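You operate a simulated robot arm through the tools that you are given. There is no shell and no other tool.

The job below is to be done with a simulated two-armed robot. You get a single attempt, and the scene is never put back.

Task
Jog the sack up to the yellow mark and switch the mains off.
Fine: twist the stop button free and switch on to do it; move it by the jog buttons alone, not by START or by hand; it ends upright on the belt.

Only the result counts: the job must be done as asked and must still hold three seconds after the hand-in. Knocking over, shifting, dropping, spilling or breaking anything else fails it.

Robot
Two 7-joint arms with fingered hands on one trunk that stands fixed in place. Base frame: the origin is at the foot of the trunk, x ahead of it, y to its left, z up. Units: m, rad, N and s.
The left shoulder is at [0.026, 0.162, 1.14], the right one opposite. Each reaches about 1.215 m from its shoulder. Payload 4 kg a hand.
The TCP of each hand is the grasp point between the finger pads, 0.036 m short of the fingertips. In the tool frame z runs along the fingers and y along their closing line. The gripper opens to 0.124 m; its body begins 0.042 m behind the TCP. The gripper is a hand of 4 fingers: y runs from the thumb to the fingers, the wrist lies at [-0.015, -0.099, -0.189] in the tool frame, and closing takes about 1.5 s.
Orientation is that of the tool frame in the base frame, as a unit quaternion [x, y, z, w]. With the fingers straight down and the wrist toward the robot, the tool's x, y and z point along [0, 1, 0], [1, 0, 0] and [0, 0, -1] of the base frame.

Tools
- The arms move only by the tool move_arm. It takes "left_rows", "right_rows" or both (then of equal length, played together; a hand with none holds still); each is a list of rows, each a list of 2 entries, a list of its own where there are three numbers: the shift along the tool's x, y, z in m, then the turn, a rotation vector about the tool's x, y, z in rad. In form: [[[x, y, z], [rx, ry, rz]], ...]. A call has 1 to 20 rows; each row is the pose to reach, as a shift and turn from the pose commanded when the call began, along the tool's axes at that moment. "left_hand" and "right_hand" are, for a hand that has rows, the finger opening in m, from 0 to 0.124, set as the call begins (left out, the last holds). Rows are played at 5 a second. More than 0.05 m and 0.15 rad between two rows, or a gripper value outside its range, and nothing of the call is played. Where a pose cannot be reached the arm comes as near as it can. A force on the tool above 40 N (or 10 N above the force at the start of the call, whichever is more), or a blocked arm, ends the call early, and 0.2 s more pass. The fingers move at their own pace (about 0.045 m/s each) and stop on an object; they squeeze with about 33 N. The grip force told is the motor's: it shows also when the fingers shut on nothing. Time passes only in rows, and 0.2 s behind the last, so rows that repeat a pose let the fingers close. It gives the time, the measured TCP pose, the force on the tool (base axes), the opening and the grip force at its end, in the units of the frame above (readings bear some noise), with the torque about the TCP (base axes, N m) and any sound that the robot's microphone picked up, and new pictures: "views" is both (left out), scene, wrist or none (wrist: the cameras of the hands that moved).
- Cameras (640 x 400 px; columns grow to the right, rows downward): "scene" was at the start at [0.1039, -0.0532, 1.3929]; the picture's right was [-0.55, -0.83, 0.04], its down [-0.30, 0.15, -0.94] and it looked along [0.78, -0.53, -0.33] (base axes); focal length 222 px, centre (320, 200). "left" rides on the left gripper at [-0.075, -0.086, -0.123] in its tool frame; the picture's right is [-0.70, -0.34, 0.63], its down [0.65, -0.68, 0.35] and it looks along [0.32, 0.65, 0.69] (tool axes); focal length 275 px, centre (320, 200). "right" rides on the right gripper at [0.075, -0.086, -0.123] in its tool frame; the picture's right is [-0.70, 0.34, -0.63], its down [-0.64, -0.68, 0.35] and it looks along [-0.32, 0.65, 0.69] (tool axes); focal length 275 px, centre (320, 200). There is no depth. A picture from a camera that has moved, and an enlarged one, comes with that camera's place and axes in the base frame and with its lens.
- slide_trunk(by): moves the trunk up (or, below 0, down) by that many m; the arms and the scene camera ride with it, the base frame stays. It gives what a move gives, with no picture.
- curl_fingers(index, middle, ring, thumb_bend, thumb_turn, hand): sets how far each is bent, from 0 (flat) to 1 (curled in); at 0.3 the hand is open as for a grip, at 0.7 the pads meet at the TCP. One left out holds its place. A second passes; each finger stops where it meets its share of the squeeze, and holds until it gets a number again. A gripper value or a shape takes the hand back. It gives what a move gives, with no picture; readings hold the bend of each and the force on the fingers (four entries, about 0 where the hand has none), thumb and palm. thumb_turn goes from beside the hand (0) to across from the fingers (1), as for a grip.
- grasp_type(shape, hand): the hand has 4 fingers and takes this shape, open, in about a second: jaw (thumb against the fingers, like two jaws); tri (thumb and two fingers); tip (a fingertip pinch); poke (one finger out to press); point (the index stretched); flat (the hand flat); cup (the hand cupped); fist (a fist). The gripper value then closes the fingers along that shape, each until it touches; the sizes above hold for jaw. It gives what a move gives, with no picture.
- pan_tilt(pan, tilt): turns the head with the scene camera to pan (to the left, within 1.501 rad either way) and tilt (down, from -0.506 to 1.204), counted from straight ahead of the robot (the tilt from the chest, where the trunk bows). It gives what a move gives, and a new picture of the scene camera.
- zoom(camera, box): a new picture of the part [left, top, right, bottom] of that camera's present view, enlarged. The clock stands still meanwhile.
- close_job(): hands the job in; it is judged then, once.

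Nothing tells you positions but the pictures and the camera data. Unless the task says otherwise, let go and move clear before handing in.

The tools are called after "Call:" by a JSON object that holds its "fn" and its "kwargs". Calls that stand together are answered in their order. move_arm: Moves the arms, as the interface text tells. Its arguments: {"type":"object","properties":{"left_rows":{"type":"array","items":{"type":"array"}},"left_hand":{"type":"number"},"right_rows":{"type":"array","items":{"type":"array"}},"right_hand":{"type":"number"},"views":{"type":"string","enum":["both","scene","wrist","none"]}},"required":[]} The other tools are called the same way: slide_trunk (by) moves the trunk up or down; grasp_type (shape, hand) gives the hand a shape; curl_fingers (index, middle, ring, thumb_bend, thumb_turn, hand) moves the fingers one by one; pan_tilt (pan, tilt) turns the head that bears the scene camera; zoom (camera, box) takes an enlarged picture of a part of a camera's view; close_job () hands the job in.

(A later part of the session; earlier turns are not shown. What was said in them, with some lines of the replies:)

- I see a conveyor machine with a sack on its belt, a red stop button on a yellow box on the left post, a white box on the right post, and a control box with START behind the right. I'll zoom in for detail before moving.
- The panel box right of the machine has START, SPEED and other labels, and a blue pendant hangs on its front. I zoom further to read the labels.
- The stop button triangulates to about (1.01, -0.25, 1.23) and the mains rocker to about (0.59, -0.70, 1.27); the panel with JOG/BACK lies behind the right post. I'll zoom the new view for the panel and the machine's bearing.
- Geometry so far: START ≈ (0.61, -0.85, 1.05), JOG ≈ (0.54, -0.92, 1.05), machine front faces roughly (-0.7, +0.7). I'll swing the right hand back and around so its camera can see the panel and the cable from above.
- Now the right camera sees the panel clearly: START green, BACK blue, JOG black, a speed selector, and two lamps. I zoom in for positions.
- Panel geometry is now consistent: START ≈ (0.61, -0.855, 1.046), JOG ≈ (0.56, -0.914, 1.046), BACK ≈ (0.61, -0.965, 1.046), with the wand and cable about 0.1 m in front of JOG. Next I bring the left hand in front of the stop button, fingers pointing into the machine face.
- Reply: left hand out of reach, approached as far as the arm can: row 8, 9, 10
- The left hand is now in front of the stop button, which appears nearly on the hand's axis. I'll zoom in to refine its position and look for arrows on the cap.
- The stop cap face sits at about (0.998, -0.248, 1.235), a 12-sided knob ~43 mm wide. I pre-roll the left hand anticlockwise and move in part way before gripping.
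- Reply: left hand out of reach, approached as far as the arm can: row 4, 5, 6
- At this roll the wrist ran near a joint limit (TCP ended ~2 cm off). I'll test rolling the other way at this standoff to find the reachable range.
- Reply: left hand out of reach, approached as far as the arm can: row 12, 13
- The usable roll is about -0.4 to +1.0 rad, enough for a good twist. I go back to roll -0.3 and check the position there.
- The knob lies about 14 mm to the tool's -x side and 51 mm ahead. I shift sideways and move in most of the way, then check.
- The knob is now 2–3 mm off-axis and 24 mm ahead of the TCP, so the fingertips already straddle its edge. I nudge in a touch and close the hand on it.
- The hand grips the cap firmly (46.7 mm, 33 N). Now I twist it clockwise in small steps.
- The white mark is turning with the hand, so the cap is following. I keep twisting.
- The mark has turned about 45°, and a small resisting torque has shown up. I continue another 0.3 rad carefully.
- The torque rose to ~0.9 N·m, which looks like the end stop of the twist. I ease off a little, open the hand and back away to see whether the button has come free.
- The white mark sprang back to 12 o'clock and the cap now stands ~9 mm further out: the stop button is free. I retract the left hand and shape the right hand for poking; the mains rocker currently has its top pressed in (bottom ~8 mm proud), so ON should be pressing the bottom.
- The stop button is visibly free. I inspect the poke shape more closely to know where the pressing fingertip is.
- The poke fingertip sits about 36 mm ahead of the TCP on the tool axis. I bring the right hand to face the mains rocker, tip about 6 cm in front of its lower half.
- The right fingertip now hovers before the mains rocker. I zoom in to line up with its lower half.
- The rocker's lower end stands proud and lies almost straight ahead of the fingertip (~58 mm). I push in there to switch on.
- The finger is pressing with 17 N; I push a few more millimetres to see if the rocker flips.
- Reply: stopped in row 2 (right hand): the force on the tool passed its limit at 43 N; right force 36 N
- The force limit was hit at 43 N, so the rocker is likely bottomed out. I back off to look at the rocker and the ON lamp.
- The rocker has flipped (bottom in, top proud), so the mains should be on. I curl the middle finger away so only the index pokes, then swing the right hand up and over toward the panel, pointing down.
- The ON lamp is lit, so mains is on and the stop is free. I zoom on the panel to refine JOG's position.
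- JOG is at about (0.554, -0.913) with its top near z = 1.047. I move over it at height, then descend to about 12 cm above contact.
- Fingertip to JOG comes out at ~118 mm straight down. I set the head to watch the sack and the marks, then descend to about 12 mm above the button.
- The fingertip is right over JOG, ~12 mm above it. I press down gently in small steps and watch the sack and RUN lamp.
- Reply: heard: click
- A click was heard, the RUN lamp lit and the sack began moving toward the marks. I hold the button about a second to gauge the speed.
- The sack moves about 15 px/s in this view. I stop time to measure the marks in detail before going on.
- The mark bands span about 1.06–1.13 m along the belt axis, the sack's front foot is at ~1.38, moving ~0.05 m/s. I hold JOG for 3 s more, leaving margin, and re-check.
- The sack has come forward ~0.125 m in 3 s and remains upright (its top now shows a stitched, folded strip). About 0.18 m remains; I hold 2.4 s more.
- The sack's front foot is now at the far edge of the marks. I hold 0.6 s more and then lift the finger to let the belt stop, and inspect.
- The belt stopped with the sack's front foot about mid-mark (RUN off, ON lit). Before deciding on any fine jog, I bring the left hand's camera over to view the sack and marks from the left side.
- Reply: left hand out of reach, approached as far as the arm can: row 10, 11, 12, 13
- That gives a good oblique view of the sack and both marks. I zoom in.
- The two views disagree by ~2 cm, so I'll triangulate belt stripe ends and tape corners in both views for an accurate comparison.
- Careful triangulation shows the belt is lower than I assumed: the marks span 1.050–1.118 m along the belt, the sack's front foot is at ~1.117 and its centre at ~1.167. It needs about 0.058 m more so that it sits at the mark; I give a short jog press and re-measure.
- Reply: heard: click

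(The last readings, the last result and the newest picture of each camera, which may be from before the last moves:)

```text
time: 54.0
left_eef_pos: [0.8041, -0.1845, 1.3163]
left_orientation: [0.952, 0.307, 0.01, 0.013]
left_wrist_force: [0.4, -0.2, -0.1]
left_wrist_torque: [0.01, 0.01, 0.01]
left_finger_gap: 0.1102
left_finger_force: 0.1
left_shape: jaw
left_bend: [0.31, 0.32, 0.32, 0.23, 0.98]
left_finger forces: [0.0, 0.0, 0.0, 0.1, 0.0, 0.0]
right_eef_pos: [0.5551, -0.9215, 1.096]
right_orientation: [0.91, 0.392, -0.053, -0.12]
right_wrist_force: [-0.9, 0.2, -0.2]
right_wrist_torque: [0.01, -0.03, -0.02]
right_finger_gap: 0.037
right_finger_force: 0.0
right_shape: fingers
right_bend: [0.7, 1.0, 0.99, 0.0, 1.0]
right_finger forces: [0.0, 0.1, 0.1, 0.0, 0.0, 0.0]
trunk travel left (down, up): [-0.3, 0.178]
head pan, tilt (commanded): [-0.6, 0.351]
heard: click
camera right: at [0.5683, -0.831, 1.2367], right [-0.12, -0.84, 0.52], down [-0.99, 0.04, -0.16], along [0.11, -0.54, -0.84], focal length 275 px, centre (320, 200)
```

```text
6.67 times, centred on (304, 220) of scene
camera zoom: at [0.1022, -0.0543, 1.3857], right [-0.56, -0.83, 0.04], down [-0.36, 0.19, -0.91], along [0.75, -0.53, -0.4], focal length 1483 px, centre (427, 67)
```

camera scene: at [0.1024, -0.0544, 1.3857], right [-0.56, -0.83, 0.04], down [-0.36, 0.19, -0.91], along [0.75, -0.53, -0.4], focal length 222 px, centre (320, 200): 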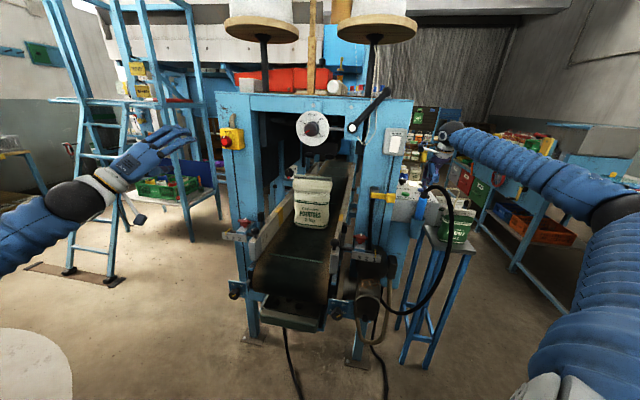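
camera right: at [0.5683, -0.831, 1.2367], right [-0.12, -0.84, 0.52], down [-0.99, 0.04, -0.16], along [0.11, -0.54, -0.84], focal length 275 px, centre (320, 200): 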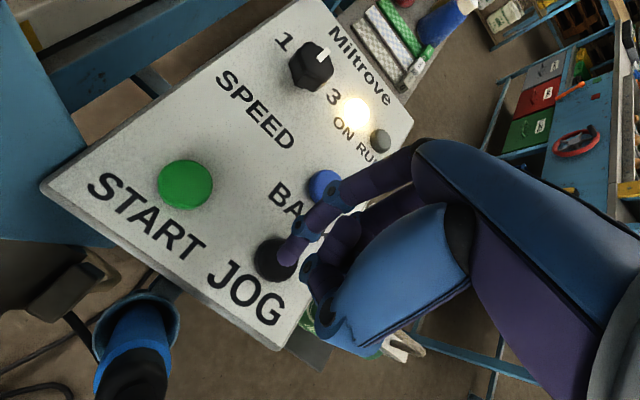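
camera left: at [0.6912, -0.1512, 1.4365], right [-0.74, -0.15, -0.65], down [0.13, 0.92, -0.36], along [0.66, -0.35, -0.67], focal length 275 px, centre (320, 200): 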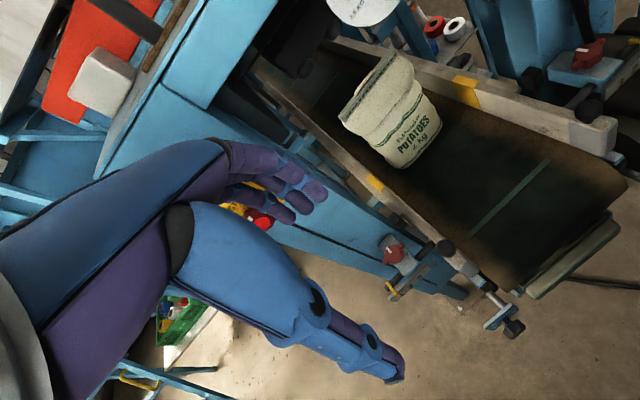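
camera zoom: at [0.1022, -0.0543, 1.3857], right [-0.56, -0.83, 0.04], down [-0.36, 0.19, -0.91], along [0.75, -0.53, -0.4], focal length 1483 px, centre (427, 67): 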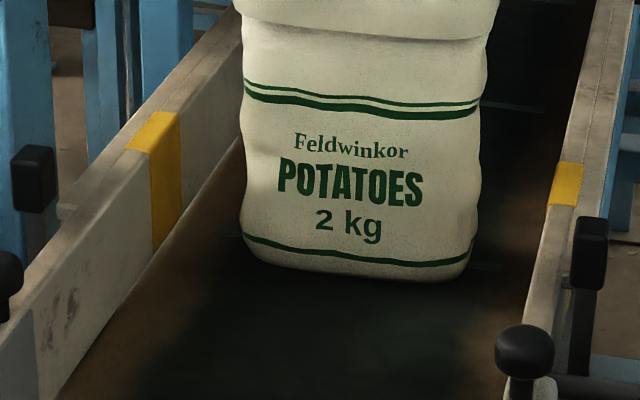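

That press moved the sack ~35 mm (front foot ≈ 1.082, centre ≈ 1.132; mark 1.050–1.118). One slightly shorter press of ~24 mm puts both front and centre within the mark band.

Call:
{"fn": "move_arm", "kwargs": {"right_rows": [[[-0.003, 0.006, 0.01], [0, 0, 0]], [[-0.0036, 0.008, 0.018], [0, 0, 0]], [[-0.0036, 0.009, 0.0205], [0, 0, 0]], [[-0.002, 0.003, 0.005], [0, 0, 0]], [[0, 0, 0], [0, 0, 0]]], "views": "wrist"}}

Call:
{"fn": "zoom", "kwargs": {"camera": "left", "box": [350, 60, 510, 200]}}

Call:
{"fn": "zoom", "kwargs": {"camera": "scene", "box": [256, 190, 352, 250]}}

Call:
{"fn": "zoom", "kwargs": {"camera": "scene", "box": [240, 150, 400, 250]}}

```text
time: 55.2
left_eef_pos: [0.8066, -0.1849, 1.3154]
left_orientation: [0.952, 0.307, 0.01, 0.013]
left_wrist_force: [-0.3, -0.2, -0.2]
left_wrist_torque: [0.0, -0.01, -0.02]
left_finger_gap: 0.11
left_finger_force: 0.1
left_shape: jaw
left_bend: [0.31, 0.32, 0.32, 0.23, 0.98]
left_finger forces: [0.0, 0.0, 0.0, 0.0, 0.0, 0.0]
right_eef_pos: [0.5542, -0.9227, 1.0948]
right_orientation: [0.911, 0.392, -0.051, -0.12]
right_wrist_force: [-0.4, -0.4, -0.4]
right_wrist_torque: [-0.01, 0.04, 0.0]
right_finger_gap: 0.0376
right_finger_force: 0.1
right_shape: fingers
right_bend: [0.7, 1.0, 0.99, 0.0, 1.0]
right_finger forces: [0.0, 0.0, 0.0, 0.0, 0.1, 0.1]
trunk travel left (down, up): [-0.3, 0.178]
head pan, tilt (commanded): [-0.6, 0.351]
heard: click
camera right: at [0.5677, -0.8303, 1.2359], right [-0.12, -0.84, 0.52], down [-0.99, 0.05, -0.16], along [0.11, -0.54, -0.84], focal length 275 px, centre (320, 200)
```

right: 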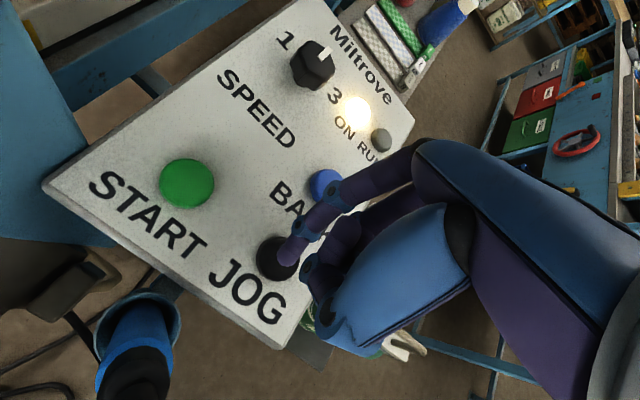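

```text
2.86 times, centred on (430, 130) of left
camera zoom: at [0.6921, -0.1573, 1.4336], right [-0.74, -0.14, -0.65], down [0.13, 0.92, -0.36], along [0.65, -0.35, -0.67], focal length 786 px, centre (6, 400)
```

zoom: 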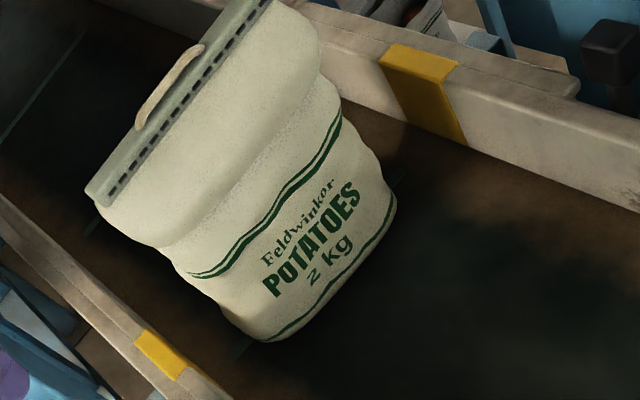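

```text
6.67 times, centred on (304, 220) of scene
camera zoom: at [0.1023, -0.0544, 1.3857], right [-0.56, -0.83, 0.04], down [-0.36, 0.19, -0.91], along [0.75, -0.53, -0.4], focal length 1483 px, centre (427, 67)
```

zoom: 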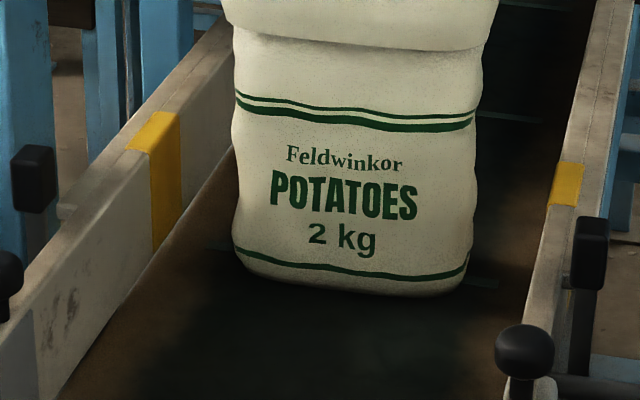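

```text
4.00 times, centred on (320, 200) of scene
camera zoom: at [0.1023, -0.0544, 1.3857], right [-0.56, -0.83, 0.04], down [-0.36, 0.19, -0.91], along [0.75, -0.53, -0.4], focal length 890 px, centre (320, 200)
```

zoom: 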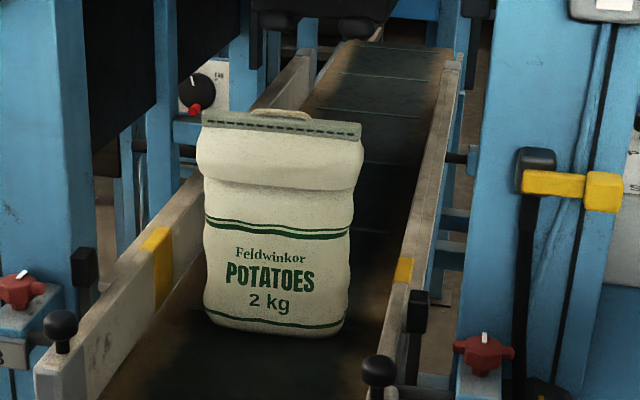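

The front foot is now ~1.060 and the centre ~1.105, so the sack stands right at the mark (1.050–1.118), upright, with RUN off. I lift the right hand straight up and back toward the front, then will go to the mains.

Call:
{"fn": "move_arm", "kwargs": {"right_rows": [[[0, -0.0113, -0.042], [0, 0, 0]], [[0, -0.0227, -0.0841], [0, 0, 0]], [[0, -0.034, -0.1261], [0, 0, 0]], [[0, -0.0453, -0.1682], [0, 0, 0]], [[0, -0.0567, -0.2102], [0, 0, 0]], [[0, -0.068, -0.2522], [0, 0, 0]], [[0, -0.0793, -0.2943], [0, 0, 0]], [[0.0023, -0.1175, -0.284], [0, 0, 0]], [[0.0046, -0.1557, -0.2737], [0, 0, 0]], [[0.0069, -0.1938, -0.2634], [0, 0, 0]], [[0.0092, -0.232, -0.2531], [0, 0, 0]], [[0.0115, -0.2701, -0.2428], [0, 0, 0]], [[0.0115, -0.2701, -0.2428], [0, 0, 0]]], "views": "both"}}

```text
time: 58.0
left_eef_pos: [0.8062, -0.1848, 1.3158]
left_orientation: [0.951, 0.308, 0.009, 0.011]
left_wrist_force: [0.6, -0.6, -0.1]
left_wrist_torque: [-0.03, 0.0, -0.01]
left_finger_gap: 0.1099
left_finger_force: 0.1
left_shape: jaw
left_bend: [0.31, 0.32, 0.32, 0.23, 0.98]
left_finger forces: [0.0, 0.0, 0.0, 0.0, 0.1, 0.1]
right_eef_pos: [0.4174, -0.7761, 1.4014]
right_orientation: [0.911, 0.392, -0.052, -0.12]
right_wrist_force: [0.5, 0.1, -0.5]
right_wrist_torque: [0.01, -0.02, 0.0]
right_finger_gap: 0.0372
right_finger_force: 0.1
right_shape: fingers
right_bend: [0.7, 1.0, 0.99, 0.0, 1.0]
right_finger forces: [0.0, 0.0, 0.0, 0.0, 0.0, 0.1]
trunk travel left (down, up): [-0.3, 0.178]
head pan, tilt (commanded): [-0.6, 0.351]
camera scene: at [0.1028, -0.0546, 1.3857], right [-0.56, -0.83, 0.04], down [-0.36, 0.19, -0.91], along [0.75, -0.53, -0.4], focal length 222 px, centre (320, 200)
camera right: at [0.4309, -0.6853, 1.5419], right [-0.12, -0.84, 0.52], down [-0.99, 0.04, -0.16], along [0.11, -0.54, -0.84], focal length 275 px, centre (320, 200)
```

scene: 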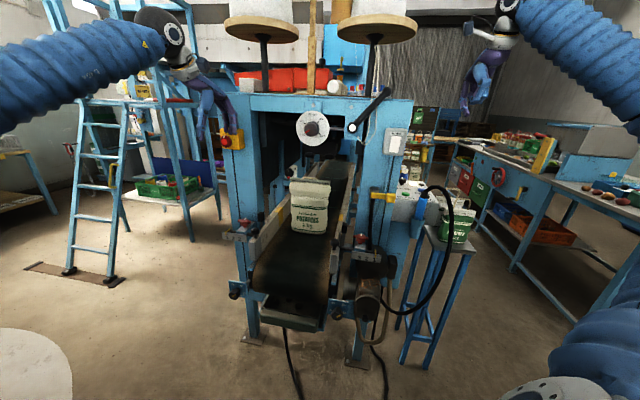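
right: 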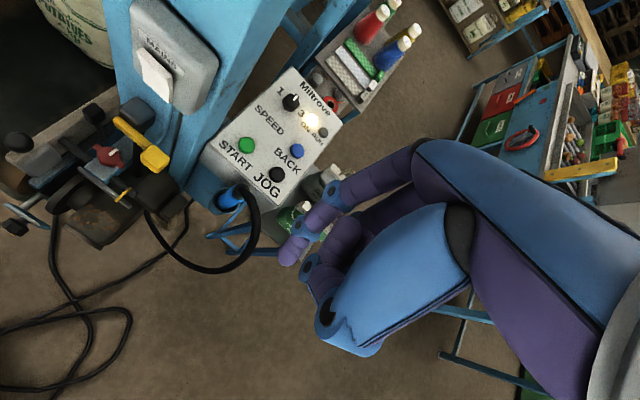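

Now I rotate the right hand back to face the mains rocker, this time aligned with its upper half.

Call:
{"fn": "move_arm", "kwargs": {"right_rows": [[[0, 0, 0], [-0.141, 0, 0]], [[0, -0.0097, 0.0026], [-0.282, 0, 0]], [[0.005, -0.0242, 0.0065], [-0.423, 0, 0]], [[0.015, -0.0386, 0.0104], [-0.564, 0, 0]], [[0.03, -0.0531, 0.0142], [-0.705, 0, 0]], [[0.05, -0.0663, 0.023], [-0.846, 0, 0]], [[0.075, -0.0734, 0.0352], [-0.987, 0, 0]], [[0.1, -0.0743, 0.051], [-1.128, 0, 0]], [[0.125, -0.0692, 0.0703], [-1.269, 0, 0]], [[0.145, -0.0543, 0.087], [-1.41, 0, 0]], [[0.16, -0.0334, 0.1073], [-1.551, 0, 0]], [[0.17, -0.018, 0.126], [-1.692, 0, 0]], [[0.17, -0.018, 0.126], [-1.833, 0, 0]], [[0.17, -0.018, 0.126], [-1.833, 0, 0]]], "views": "both"}}

Call:
{"fn": "zoom", "kwargs": {"camera": "right", "box": [150, 180, 310, 340]}}

```text
time: 61.0
left_eef_pos: [0.8051, -0.1844, 1.3165]
left_orientation: [0.951, 0.308, 0.01, 0.012]
left_wrist_force: [0.2, -0.6, 0.3]
left_wrist_torque: [-0.03, 0.0, 0.03]
left_finger_gap: 0.1101
left_finger_force: 0.0
left_shape: jaw
left_bend: [0.31, 0.32, 0.32, 0.23, 0.98]
left_finger forces: [0.0, 0.1, 0.1, 0.0, 0.1, 0.0]
right_eef_pos: [0.4992, -0.6177, 1.2838]
right_orientation: [0.649, 0.28, 0.281, 0.65]
right_wrist_force: [-0.5, -0.7, 0.0]
right_wrist_torque: [0.0, -0.01, 0.01]
right_finger_gap: 0.0372
right_finger_force: 0.1
right_shape: fingers
right_bend: [0.7, 1.0, 0.99, 0.0, 1.0]
right_finger forces: [0.0, 0.1, 0.0, 0.1, 0.0, 0.0]
trunk travel left (down, up): [-0.3, 0.178]
head pan, tilt (commanded): [-0.6, 0.351]
camera scene: at [0.1023, -0.0541, 1.3858], right [-0.56, -0.83, 0.04], down [-0.36, 0.19, -0.91], along [0.75, -0.53, -0.4], focal length 222 px, centre (320, 200)
camera right: at [0.4606, -0.4784, 1.1977], right [-0.94, -0.07, 0.34], down [-0.19, -0.71, -0.68], along [0.29, -0.7, 0.65], focal length 275 px, centre (320, 200)
```

scene: 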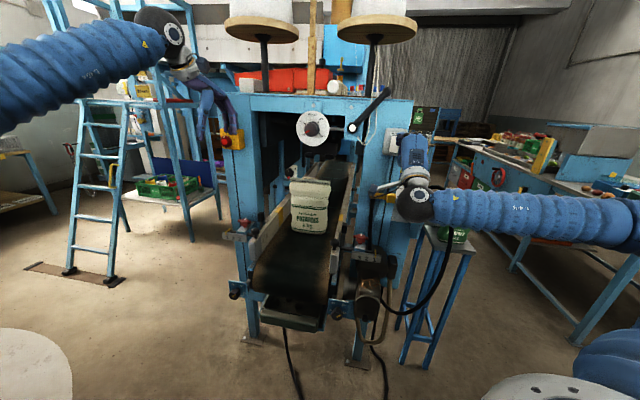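
right: 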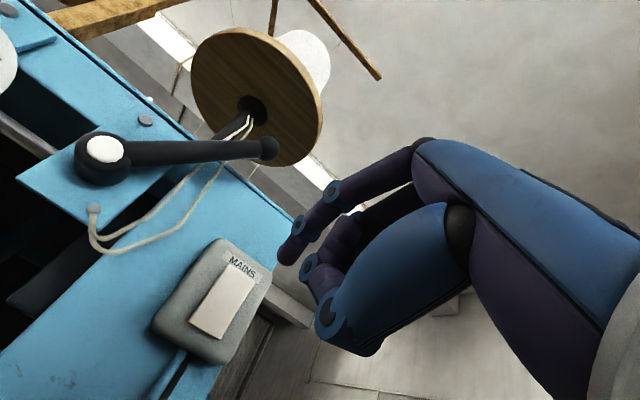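

```text
2.50 times, centred on (230, 260) of right
camera zoom: at [0.4606, -0.4784, 1.1977], right [-0.94, -0.07, 0.34], down [-0.19, -0.71, -0.68], along [0.29, -0.7, 0.65], focal length 688 px, centre (545, 50)
```

zoom: 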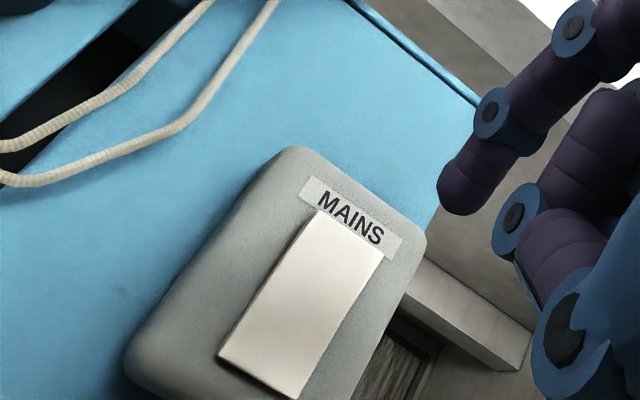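

The fingertip is level with the rocker's upper part, about 85 mm off. I press in there to switch off.

Call:
{"fn": "move_arm", "kwargs": {"right_rows": [[[-0.003, -0.002, 0.03], [0, 0, 0]], [[-0.003, -0.002, 0.055], [0, 0, 0]], [[-0.003, -0.002, 0.07], [0, 0, 0]], [[-0.003, -0.002, 0.08], [0, 0, 0]], [[-0.003, -0.002, 0.086], [0, 0, 0]], [[-0.003, -0.002, 0.09], [0, 0, 0]]], "views": "wrist"}}

Call:
{"fn": "zoom", "kwargs": {"camera": "right", "box": [170, 180, 330, 340]}}

```text
time: 62.4
left_eef_pos: [0.8032, -0.1823, 1.3171]
left_orientation: [0.952, 0.307, 0.011, 0.013]
left_wrist_force: [0.1, -0.1, 0.2]
left_wrist_torque: [-0.02, 0.03, 0.02]
left_finger_gap: 0.11
left_finger_force: 0.1
left_shape: jaw
left_bend: [0.31, 0.32, 0.32, 0.23, 0.98]
left_finger forces: [0.0, 0.0, 0.0, 0.1, 0.1, 0.1]
right_eef_pos: [0.5609, -0.6789, 1.2834]
right_orientation: [0.647, 0.279, 0.281, 0.651]
right_wrist_force: [-12.2, 20.5, 5.1]
right_wrist_torque: [-0.06, -0.14, 0.33]
right_finger_gap: 0.0354
right_finger_force: 11.8
right_shape: fingers
right_bend: [0.7, 1.0, 0.99, 0.0, 1.0]
right_finger forces: [23.1, 0.1, 0.0, 0.1, 0.0, 0.1]
trunk travel left (down, up): [-0.3, 0.178]
head pan, tilt (commanded): [-0.6, 0.351]
camera right: at [0.5218, -0.539, 1.1974], right [-0.94, -0.07, 0.33], down [-0.19, -0.71, -0.68], along [0.29, -0.7, 0.65], focal length 275 px, centre (320, 200)
```

right: 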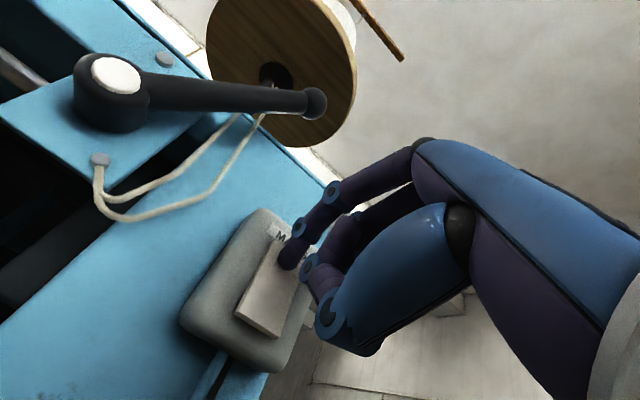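

```text
2.50 times, centred on (250, 260) of right
camera zoom: at [0.5218, -0.539, 1.1974], right [-0.94, -0.07, 0.33], down [-0.19, -0.71, -0.68], along [0.29, -0.7, 0.65], focal length 688 px, centre (495, 50)
```

zoom: 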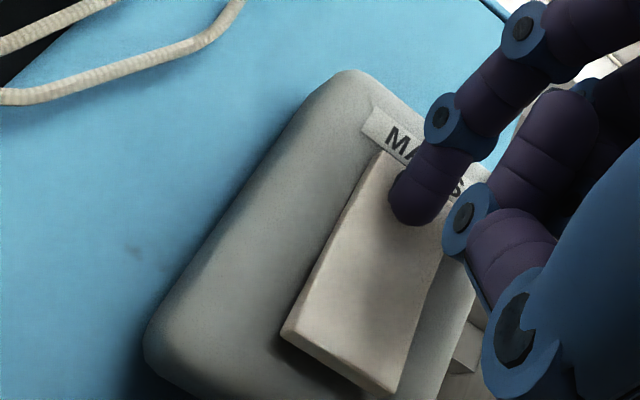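

The rocker's bottom stands out again, so it appears to have flipped off. I back off and verify.

Call:
{"fn": "move_arm", "kwargs": {"right_rows": [[[0, 0, -0.02], [0, 0, 0]], [[0, 0, -0.06], [0, 0, 0]], [[0, 0, -0.1], [0, 0, 0]], [[0, 0, -0.12], [0, 0, 0]], [[0, 0, -0.12], [0, 0, 0]]], "views": "both"}}

Call:
{"fn": "zoom", "kwargs": {"camera": "right", "box": [120, 180, 300, 360]}}

Call:
{"fn": "zoom", "kwargs": {"camera": "scene", "box": [360, 120, 480, 240]}}

Call:
{"fn": "zoom", "kwargs": {"camera": "scene", "box": [256, 150, 352, 250]}}

```text
time: 63.6
left_eef_pos: [0.8056, -0.1855, 1.3147]
left_orientation: [0.952, 0.307, 0.01, 0.013]
left_wrist_force: [0.3, -0.8, -1.4]
left_wrist_torque: [-0.01, -0.02, -0.03]
left_finger_gap: 0.1099
left_finger_force: 0.1
left_shape: jaw
left_bend: [0.31, 0.32, 0.32, 0.23, 0.98]
left_finger forces: [0.1, 0.1, 0.0, 0.1, 0.0, 0.0]
right_eef_pos: [0.4748, -0.6022, 1.2832]
right_orientation: [0.649, 0.28, 0.28, 0.649]
right_wrist_force: [-0.4, 0.4, 0.3]
right_wrist_torque: [0.0, 0.02, 0.01]
right_finger_gap: 0.0374
right_finger_force: 0.0
right_shape: fingers
right_bend: [0.7, 1.0, 0.99, 0.0, 1.0]
right_finger forces: [0.1, 0.0, 0.0, 0.1, 0.1, 0.0]
trunk travel left (down, up): [-0.3, 0.178]
head pan, tilt (commanded): [-0.6, 0.351]
camera scene: at [0.1025, -0.0545, 1.3857], right [-0.56, -0.83, 0.04], down [-0.36, 0.19, -0.91], along [0.75, -0.53, -0.4], focal length 222 px, centre (320, 200)
camera right: at [0.4351, -0.4616, 1.1979], right [-0.94, -0.07, 0.34], down [-0.19, -0.71, -0.68], along [0.29, -0.7, 0.65], focal length 275 px, centre (320, 200)
```

scene: 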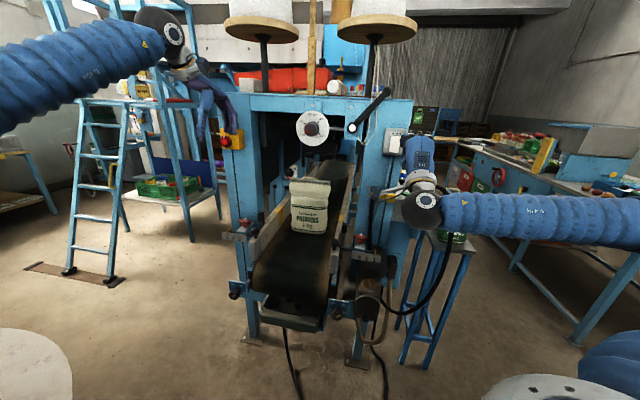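
right: 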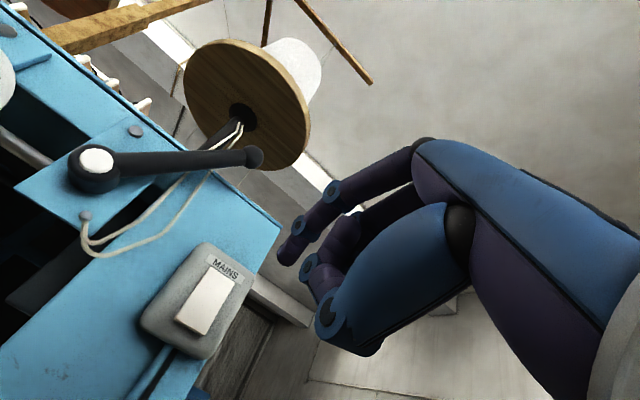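

```text
2.22 times, centred on (210, 270) of right
camera zoom: at [0.4351, -0.4616, 1.1979], right [-0.94, -0.07, 0.34], down [-0.19, -0.71, -0.68], along [0.29, -0.7, 0.65], focal length 612 px, centre (564, 44)
```

zoom: 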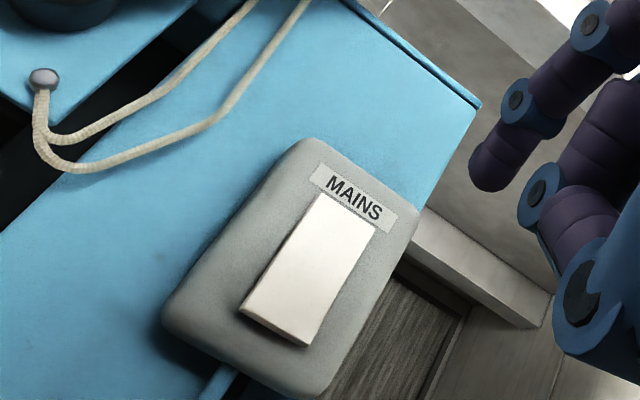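

```text
3.33 times, centred on (420, 180) of scene
camera zoom: at [0.1025, -0.0545, 1.3857], right [-0.56, -0.83, 0.04], down [-0.36, 0.19, -0.91], along [0.75, -0.53, -0.4], focal length 742 px, centre (-13, 267)
```

zoom: 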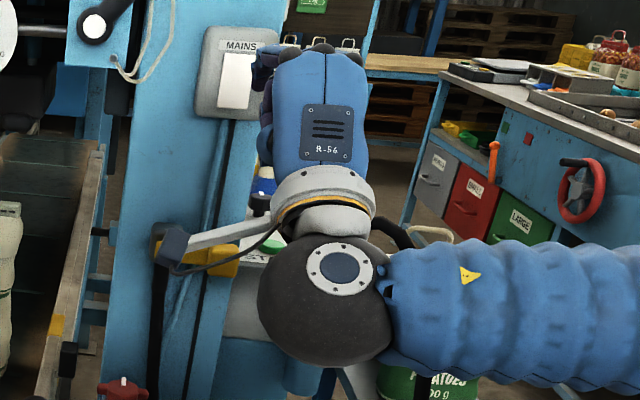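

```text
4.00 times, centred on (304, 200) of scene
camera zoom: at [0.1025, -0.0545, 1.3857], right [-0.56, -0.83, 0.04], down [-0.36, 0.19, -0.91], along [0.75, -0.53, -0.4], focal length 890 px, centre (384, 200)
```

zoom: 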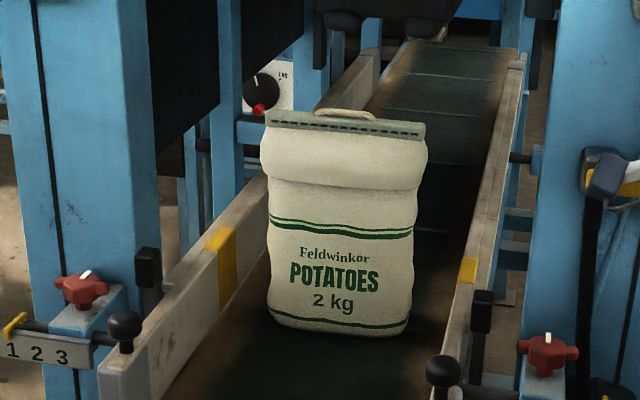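

The rocker is back in the off position and the sack stands upright at the marks. I retract both hands clear, then check the ON lamp.

Call:
{"fn": "move_arm", "kwargs": {"right_rows": [[[0, 0, -0.02], [0, 0, 0]], [[0, 0, -0.04], [0, 0, 0]], [[0, 0, -0.06], [0, 0, 0]], [[0, 0, -0.08], [0, 0, 0]], [[0, 0, -0.1], [0, 0, 0]], [[0, 0, -0.1], [0, 0, 0]]], "left_rows": [[[-0.0124, -0.0398, 0], [0, 0, 0]], [[-0.0248, -0.0795, 0], [0, 0, 0]], [[-0.0371, -0.1193, 0], [0, 0, 0]], [[-0.0495, -0.159, 0], [0, 0, 0]], [[-0.0619, -0.1988, 0], [0, 0, 0]], [[-0.0619, -0.1988, 0], [0, 0, 0]]], "views": "none"}}

Call:
{"fn": "pan_tilt", "kwargs": {"pan": -0.75, "tilt": 0.3}}

Call:
{"fn": "zoom", "kwargs": {"camera": "scene", "box": [340, 130, 460, 230]}}

Call:
{"fn": "zoom", "kwargs": {"camera": "scene", "box": [150, 80, 360, 260]}}

```text
time: 65.0
left_eef_pos: [0.6387, -0.0603, 1.3184]
left_orientation: [0.954, 0.301, 0.001, -0.001]
left_wrist_force: [1.0, -0.2, 0.0]
left_wrist_torque: [0.03, 0.01, 0.0]
left_finger_gap: 0.1101
left_finger_force: 0.0
left_shape: jaw
left_bend: [0.31, 0.32, 0.32, 0.23, 0.98]
left_finger forces: [0.0, 0.0, 0.0, 0.1, 0.0, 0.0]
right_eef_pos: [0.4782, -0.5922, 1.2918]
right_orientation: [0.649, 0.28, 0.281, 0.649]
right_wrist_force: [0.3, -0.2, -0.2]
right_wrist_torque: [-0.01, -0.04, 0.0]
right_finger_gap: 0.0372
right_finger_force: 0.0
right_shape: fingers
right_bend: [0.7, 1.0, 0.99, 0.0, 1.0]
right_finger forces: [0.0, 0.1, 0.1, 0.0, 0.0, 0.1]
right hand out of reach, approached as far as the arm can: row 1, 2, 3, 4, 5, 6
trunk travel left (down, up): [-0.3, 0.178]
head pan, tilt (commanded): [-0.6, 0.351]
```

```text
time: 65.7
left_eef_pos: [0.6381, -0.0585, 1.3183]
left_orientation: [0.953, 0.302, 0.0, 0.001]
left_wrist_force: [0.5, -0.9, -0.3]
left_wrist_torque: [0.06, -0.02, 0.01]
left_finger_gap: 0.1099
left_finger_force: 0.1
left_shape: jaw
left_bend: [0.31, 0.32, 0.32, 0.23, 0.98]
left_finger forces: [0.0, 0.0, 0.0, 0.0, 0.0, 0.0]
right_eef_pos: [0.4774, -0.5929, 1.2926]
right_orientation: [0.649, 0.28, 0.281, 0.65]
right_wrist_force: [-1.0, 0.7, -0.1]
right_wrist_torque: [0.04, -0.01, -0.04]
right_finger_gap: 0.0373
right_finger_force: 0.0
right_shape: fingers
right_bend: [0.7, 1.0, 0.99, 0.0, 1.0]
right_finger forces: [0.0, 0.1, 0.1, 0.0, 0.1, 0.0]
trunk travel left (down, up): [-0.3, 0.178]
head pan, tilt (commanded): [-0.75, 0.3]
camera scene: at [0.094, -0.0649, 1.3911], right [-0.68, -0.73, 0.05], down [-0.29, 0.2, -0.94], along [0.67, -0.65, -0.35], focal length 222 px, centre (320, 200)
```

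scene: 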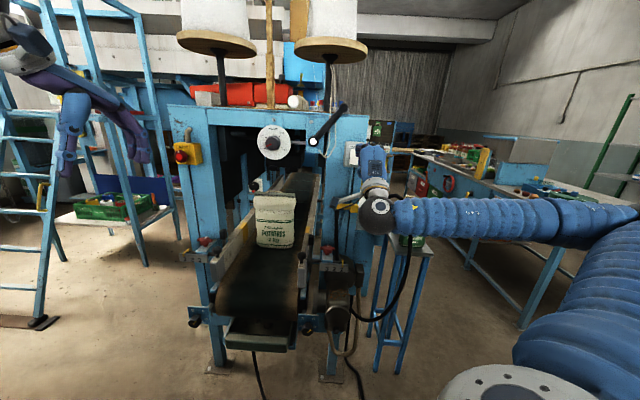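

```text
4.00 times, centred on (400, 180) of scene
camera zoom: at [0.094, -0.0649, 1.3911], right [-0.68, -0.73, 0.05], down [-0.29, 0.2, -0.94], along [0.67, -0.65, -0.35], focal length 890 px, centre (0, 280)
```

zoom: 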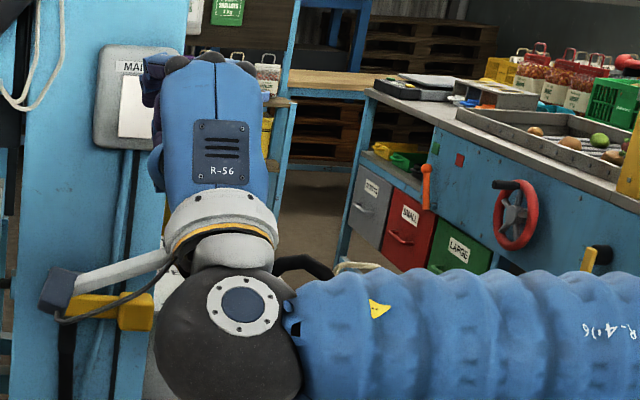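

```text
2.22 times, centred on (255, 170) of scene
camera zoom: at [0.094, -0.0649, 1.3911], right [-0.68, -0.73, 0.05], down [-0.29, 0.2, -0.94], along [0.67, -0.65, -0.35], focal length 494 px, centre (464, 267)
```

zoom: 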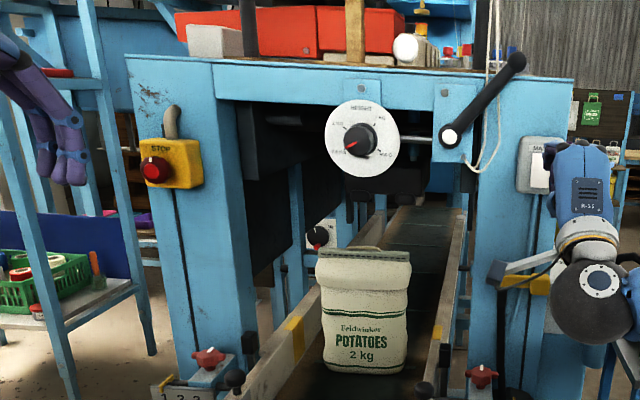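

The right hand can't back straight out further, so I use the earlier swing up and to the right, which also gives a view of the panel lamps.

Call:
{"fn": "move_arm", "kwargs": {"right_rows": [[[-0.01, 0.02, 0.0], [0.141, 0, 0]], [[-0.025, 0.04, 0.0], [0.282, 0, 0]], [[-0.045, 0.06, 0.005], [0.423, 0, 0]], [[-0.07, 0.08, 0.01], [0.564, 0, 0]], [[-0.095, 0.095, 0.015], [0.705, 0, 0]], [[-0.12, 0.105, 0.02], [0.846, 0, 0]], [[-0.14, 0.108, 0.03], [0.987, 0, 0]], [[-0.155, 0.108, 0.045], [1.128, 0, 0]], [[-0.165, 0.108, 0.06], [1.269, 0, 0]], [[-0.17, 0.108, 0.07], [1.41, 0, 0]], [[-0.175, 0.108, 0.08], [1.551, 0, 0]], [[-0.175, 0.108, 0.086], [1.692, 0, 0]], [[-0.175, 0.108, 0.086], [1.833, 0, 0]], [[-0.175, 0.108, 0.086], [1.833, 0, 0]]], "views": "both"}}

Call:
{"fn": "zoom", "kwargs": {"camera": "right", "box": [190, 60, 350, 220]}}

Call:
{"fn": "zoom", "kwargs": {"camera": "scene", "box": [150, 80, 360, 260]}}

Call:
{"fn": "zoom", "kwargs": {"camera": "scene", "box": [320, 120, 440, 240]}}

```text
time: 68.7
left_eef_pos: [0.6369, -0.0595, 1.3193]
left_orientation: [0.954, 0.301, 0.001, -0.001]
left_wrist_force: [0.0, 0.4, -0.4]
left_wrist_torque: [-0.02, -0.02, 0.01]
left_finger_gap: 0.1101
left_finger_force: 0.1
left_shape: jaw
left_bend: [0.31, 0.32, 0.32, 0.23, 0.98]
left_finger forces: [0.0, 0.0, 0.0, 0.0, 0.0, 0.0]
right_eef_pos: [0.419, -0.7762, 1.3977]
right_orientation: [0.91, 0.393, -0.051, -0.12]
right_wrist_force: [-0.8, 0.4, -0.1]
right_wrist_torque: [-0.01, 0.01, 0.01]
right_finger_gap: 0.0375
right_finger_force: 0.2
right_shape: fingers
right_bend: [0.7, 1.0, 0.99, 0.0, 1.0]
right_finger forces: [0.1, 0.0, 0.0, 0.0, 0.0, 0.0]
right hand out of reach, approached as far as the arm can: row 1
trunk travel left (down, up): [-0.3, 0.178]
head pan, tilt (commanded): [-0.75, 0.3]
camera scene: at [0.0936, -0.0654, 1.3911], right [-0.68, -0.73, 0.05], down [-0.29, 0.2, -0.94], along [0.67, -0.65, -0.35], focal length 222 px, centre (320, 200)
camera right: at [0.4319, -0.6853, 1.5406], right [-0.12, -0.84, 0.52], down [-0.99, 0.04, -0.16], along [0.11, -0.54, -0.84], focal length 275 px, centre (320, 200)
```

scene: 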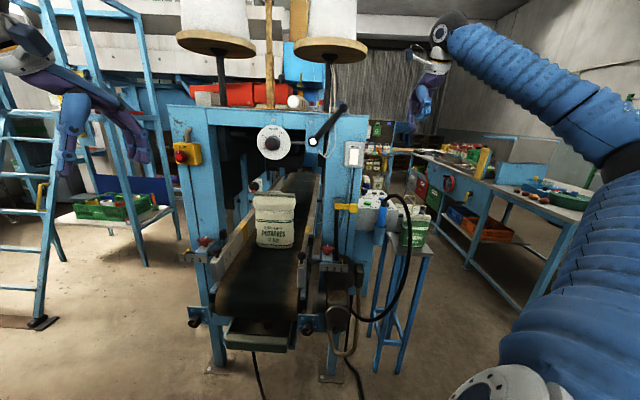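
right: 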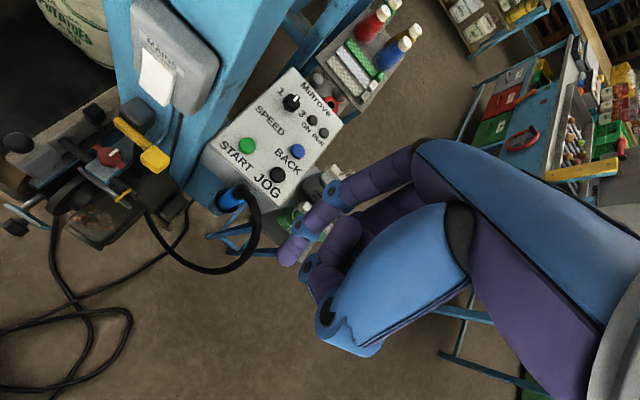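

```text
2.50 times, centred on (270, 140) of right
camera zoom: at [0.4319, -0.6853, 1.5406], right [-0.12, -0.84, 0.52], down [-0.99, 0.04, -0.16], along [0.11, -0.54, -0.84], focal length 688 px, centre (445, 350)
```

zoom: 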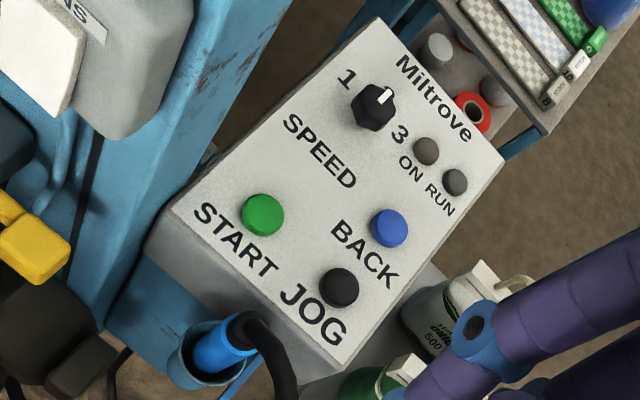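

```text
2.22 times, centred on (255, 170) of scene
camera zoom: at [0.0936, -0.0654, 1.3911], right [-0.68, -0.73, 0.05], down [-0.29, 0.2, -0.94], along [0.67, -0.65, -0.35], focal length 494 px, centre (464, 267)
```

zoom: 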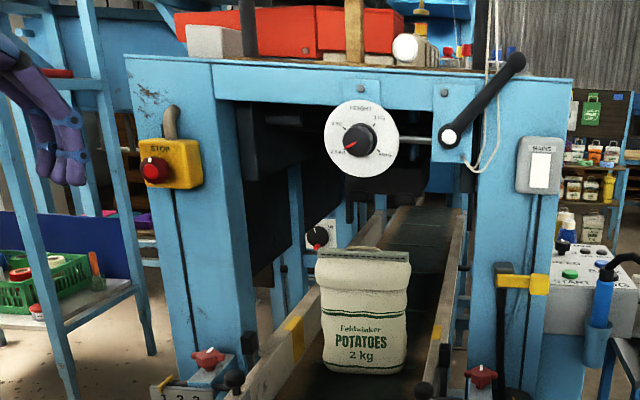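

```text
3.33 times, centred on (380, 180) of scene
camera zoom: at [0.0936, -0.0654, 1.3911], right [-0.68, -0.73, 0.05], down [-0.29, 0.2, -0.94], along [0.67, -0.65, -0.35], focal length 742 px, centre (120, 267)
```

zoom: 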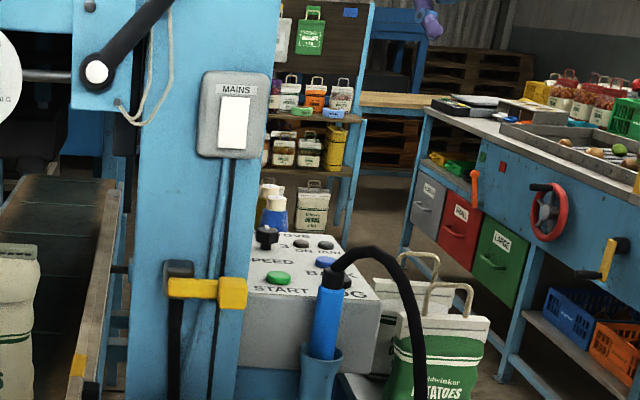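

ON and RUN are both dark, mains off; wand, cable, and other sacks are undisturbed. One last check of the sack against the marks from this view.

Call:
{"fn": "zoom", "kwargs": {"camera": "scene", "box": [220, 200, 316, 260]}}

Call:
{"fn": "zoom", "kwargs": {"camera": "scene", "box": [230, 180, 326, 240]}}

```text
6.67 times, centred on (268, 230) of scene
camera zoom: at [0.0936, -0.0654, 1.3911], right [-0.68, -0.73, 0.05], down [-0.29, 0.2, -0.94], along [0.67, -0.65, -0.35], focal length 1483 px, centre (667, 0)
```

zoom: 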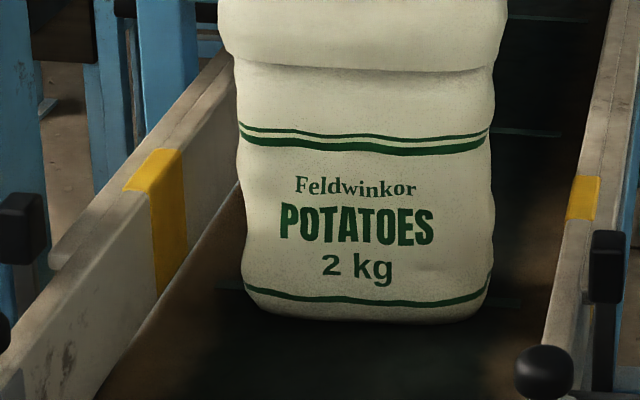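

```text
6.67 times, centred on (278, 210) of scene
camera zoom: at [0.0936, -0.0654, 1.3911], right [-0.68, -0.73, 0.05], down [-0.29, 0.2, -0.94], along [0.67, -0.65, -0.35], focal length 1483 px, centre (600, 133)
```

zoom: 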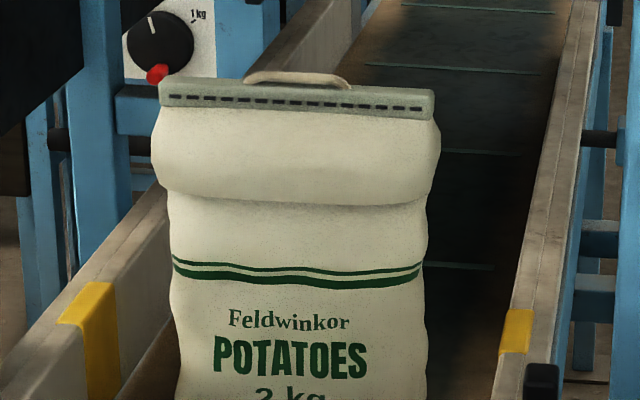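

The mains is off, the stop button is free, and the sack stands upright on the belt at the yellow marks. Both hands are clear and nothing else has moved, so I hand the job in.

Call:
{"fn": "close_job", "kwargs": {}}

```text
The job is handed in.
```

The job is handed in: the sack is at the yellow mark, upright on the belt, and the mains is off. I don't have the verdict.

- **Stop button:** I twisted it clockwise until it sprang back out, and it stays free.
- **Mains:** I switched it on by pressing the lower end of the rocker and the ON lamp lit. I switched it off at the end by pressing the upper end, and both ON and RUN went dark.
- **Moving the sack:** I used only the JOG button: one long hold of about 7 seconds, then two short presses. I never pressed START or BACK or touched the sack.
- **Final position:** Measured along the belt, the mark runs from about 1.050 to 1.118 m. The sack's front edge is at about 1.060 m and its centre at about 1.105 m. My readings could be off by about 1 cm. I couldn't tell whether "up to the mark" means the front edge or the centre, so I stopped where both fall inside the mark.
- **Sack top:** During the jog the top of the sack went from open to a folded, stitched strip. I think it passed under the sewing head. I took this as part of the machine's normal work.

The wand, its cable and the other sacks looked undisturbed, and both hands were clear when I handed in.
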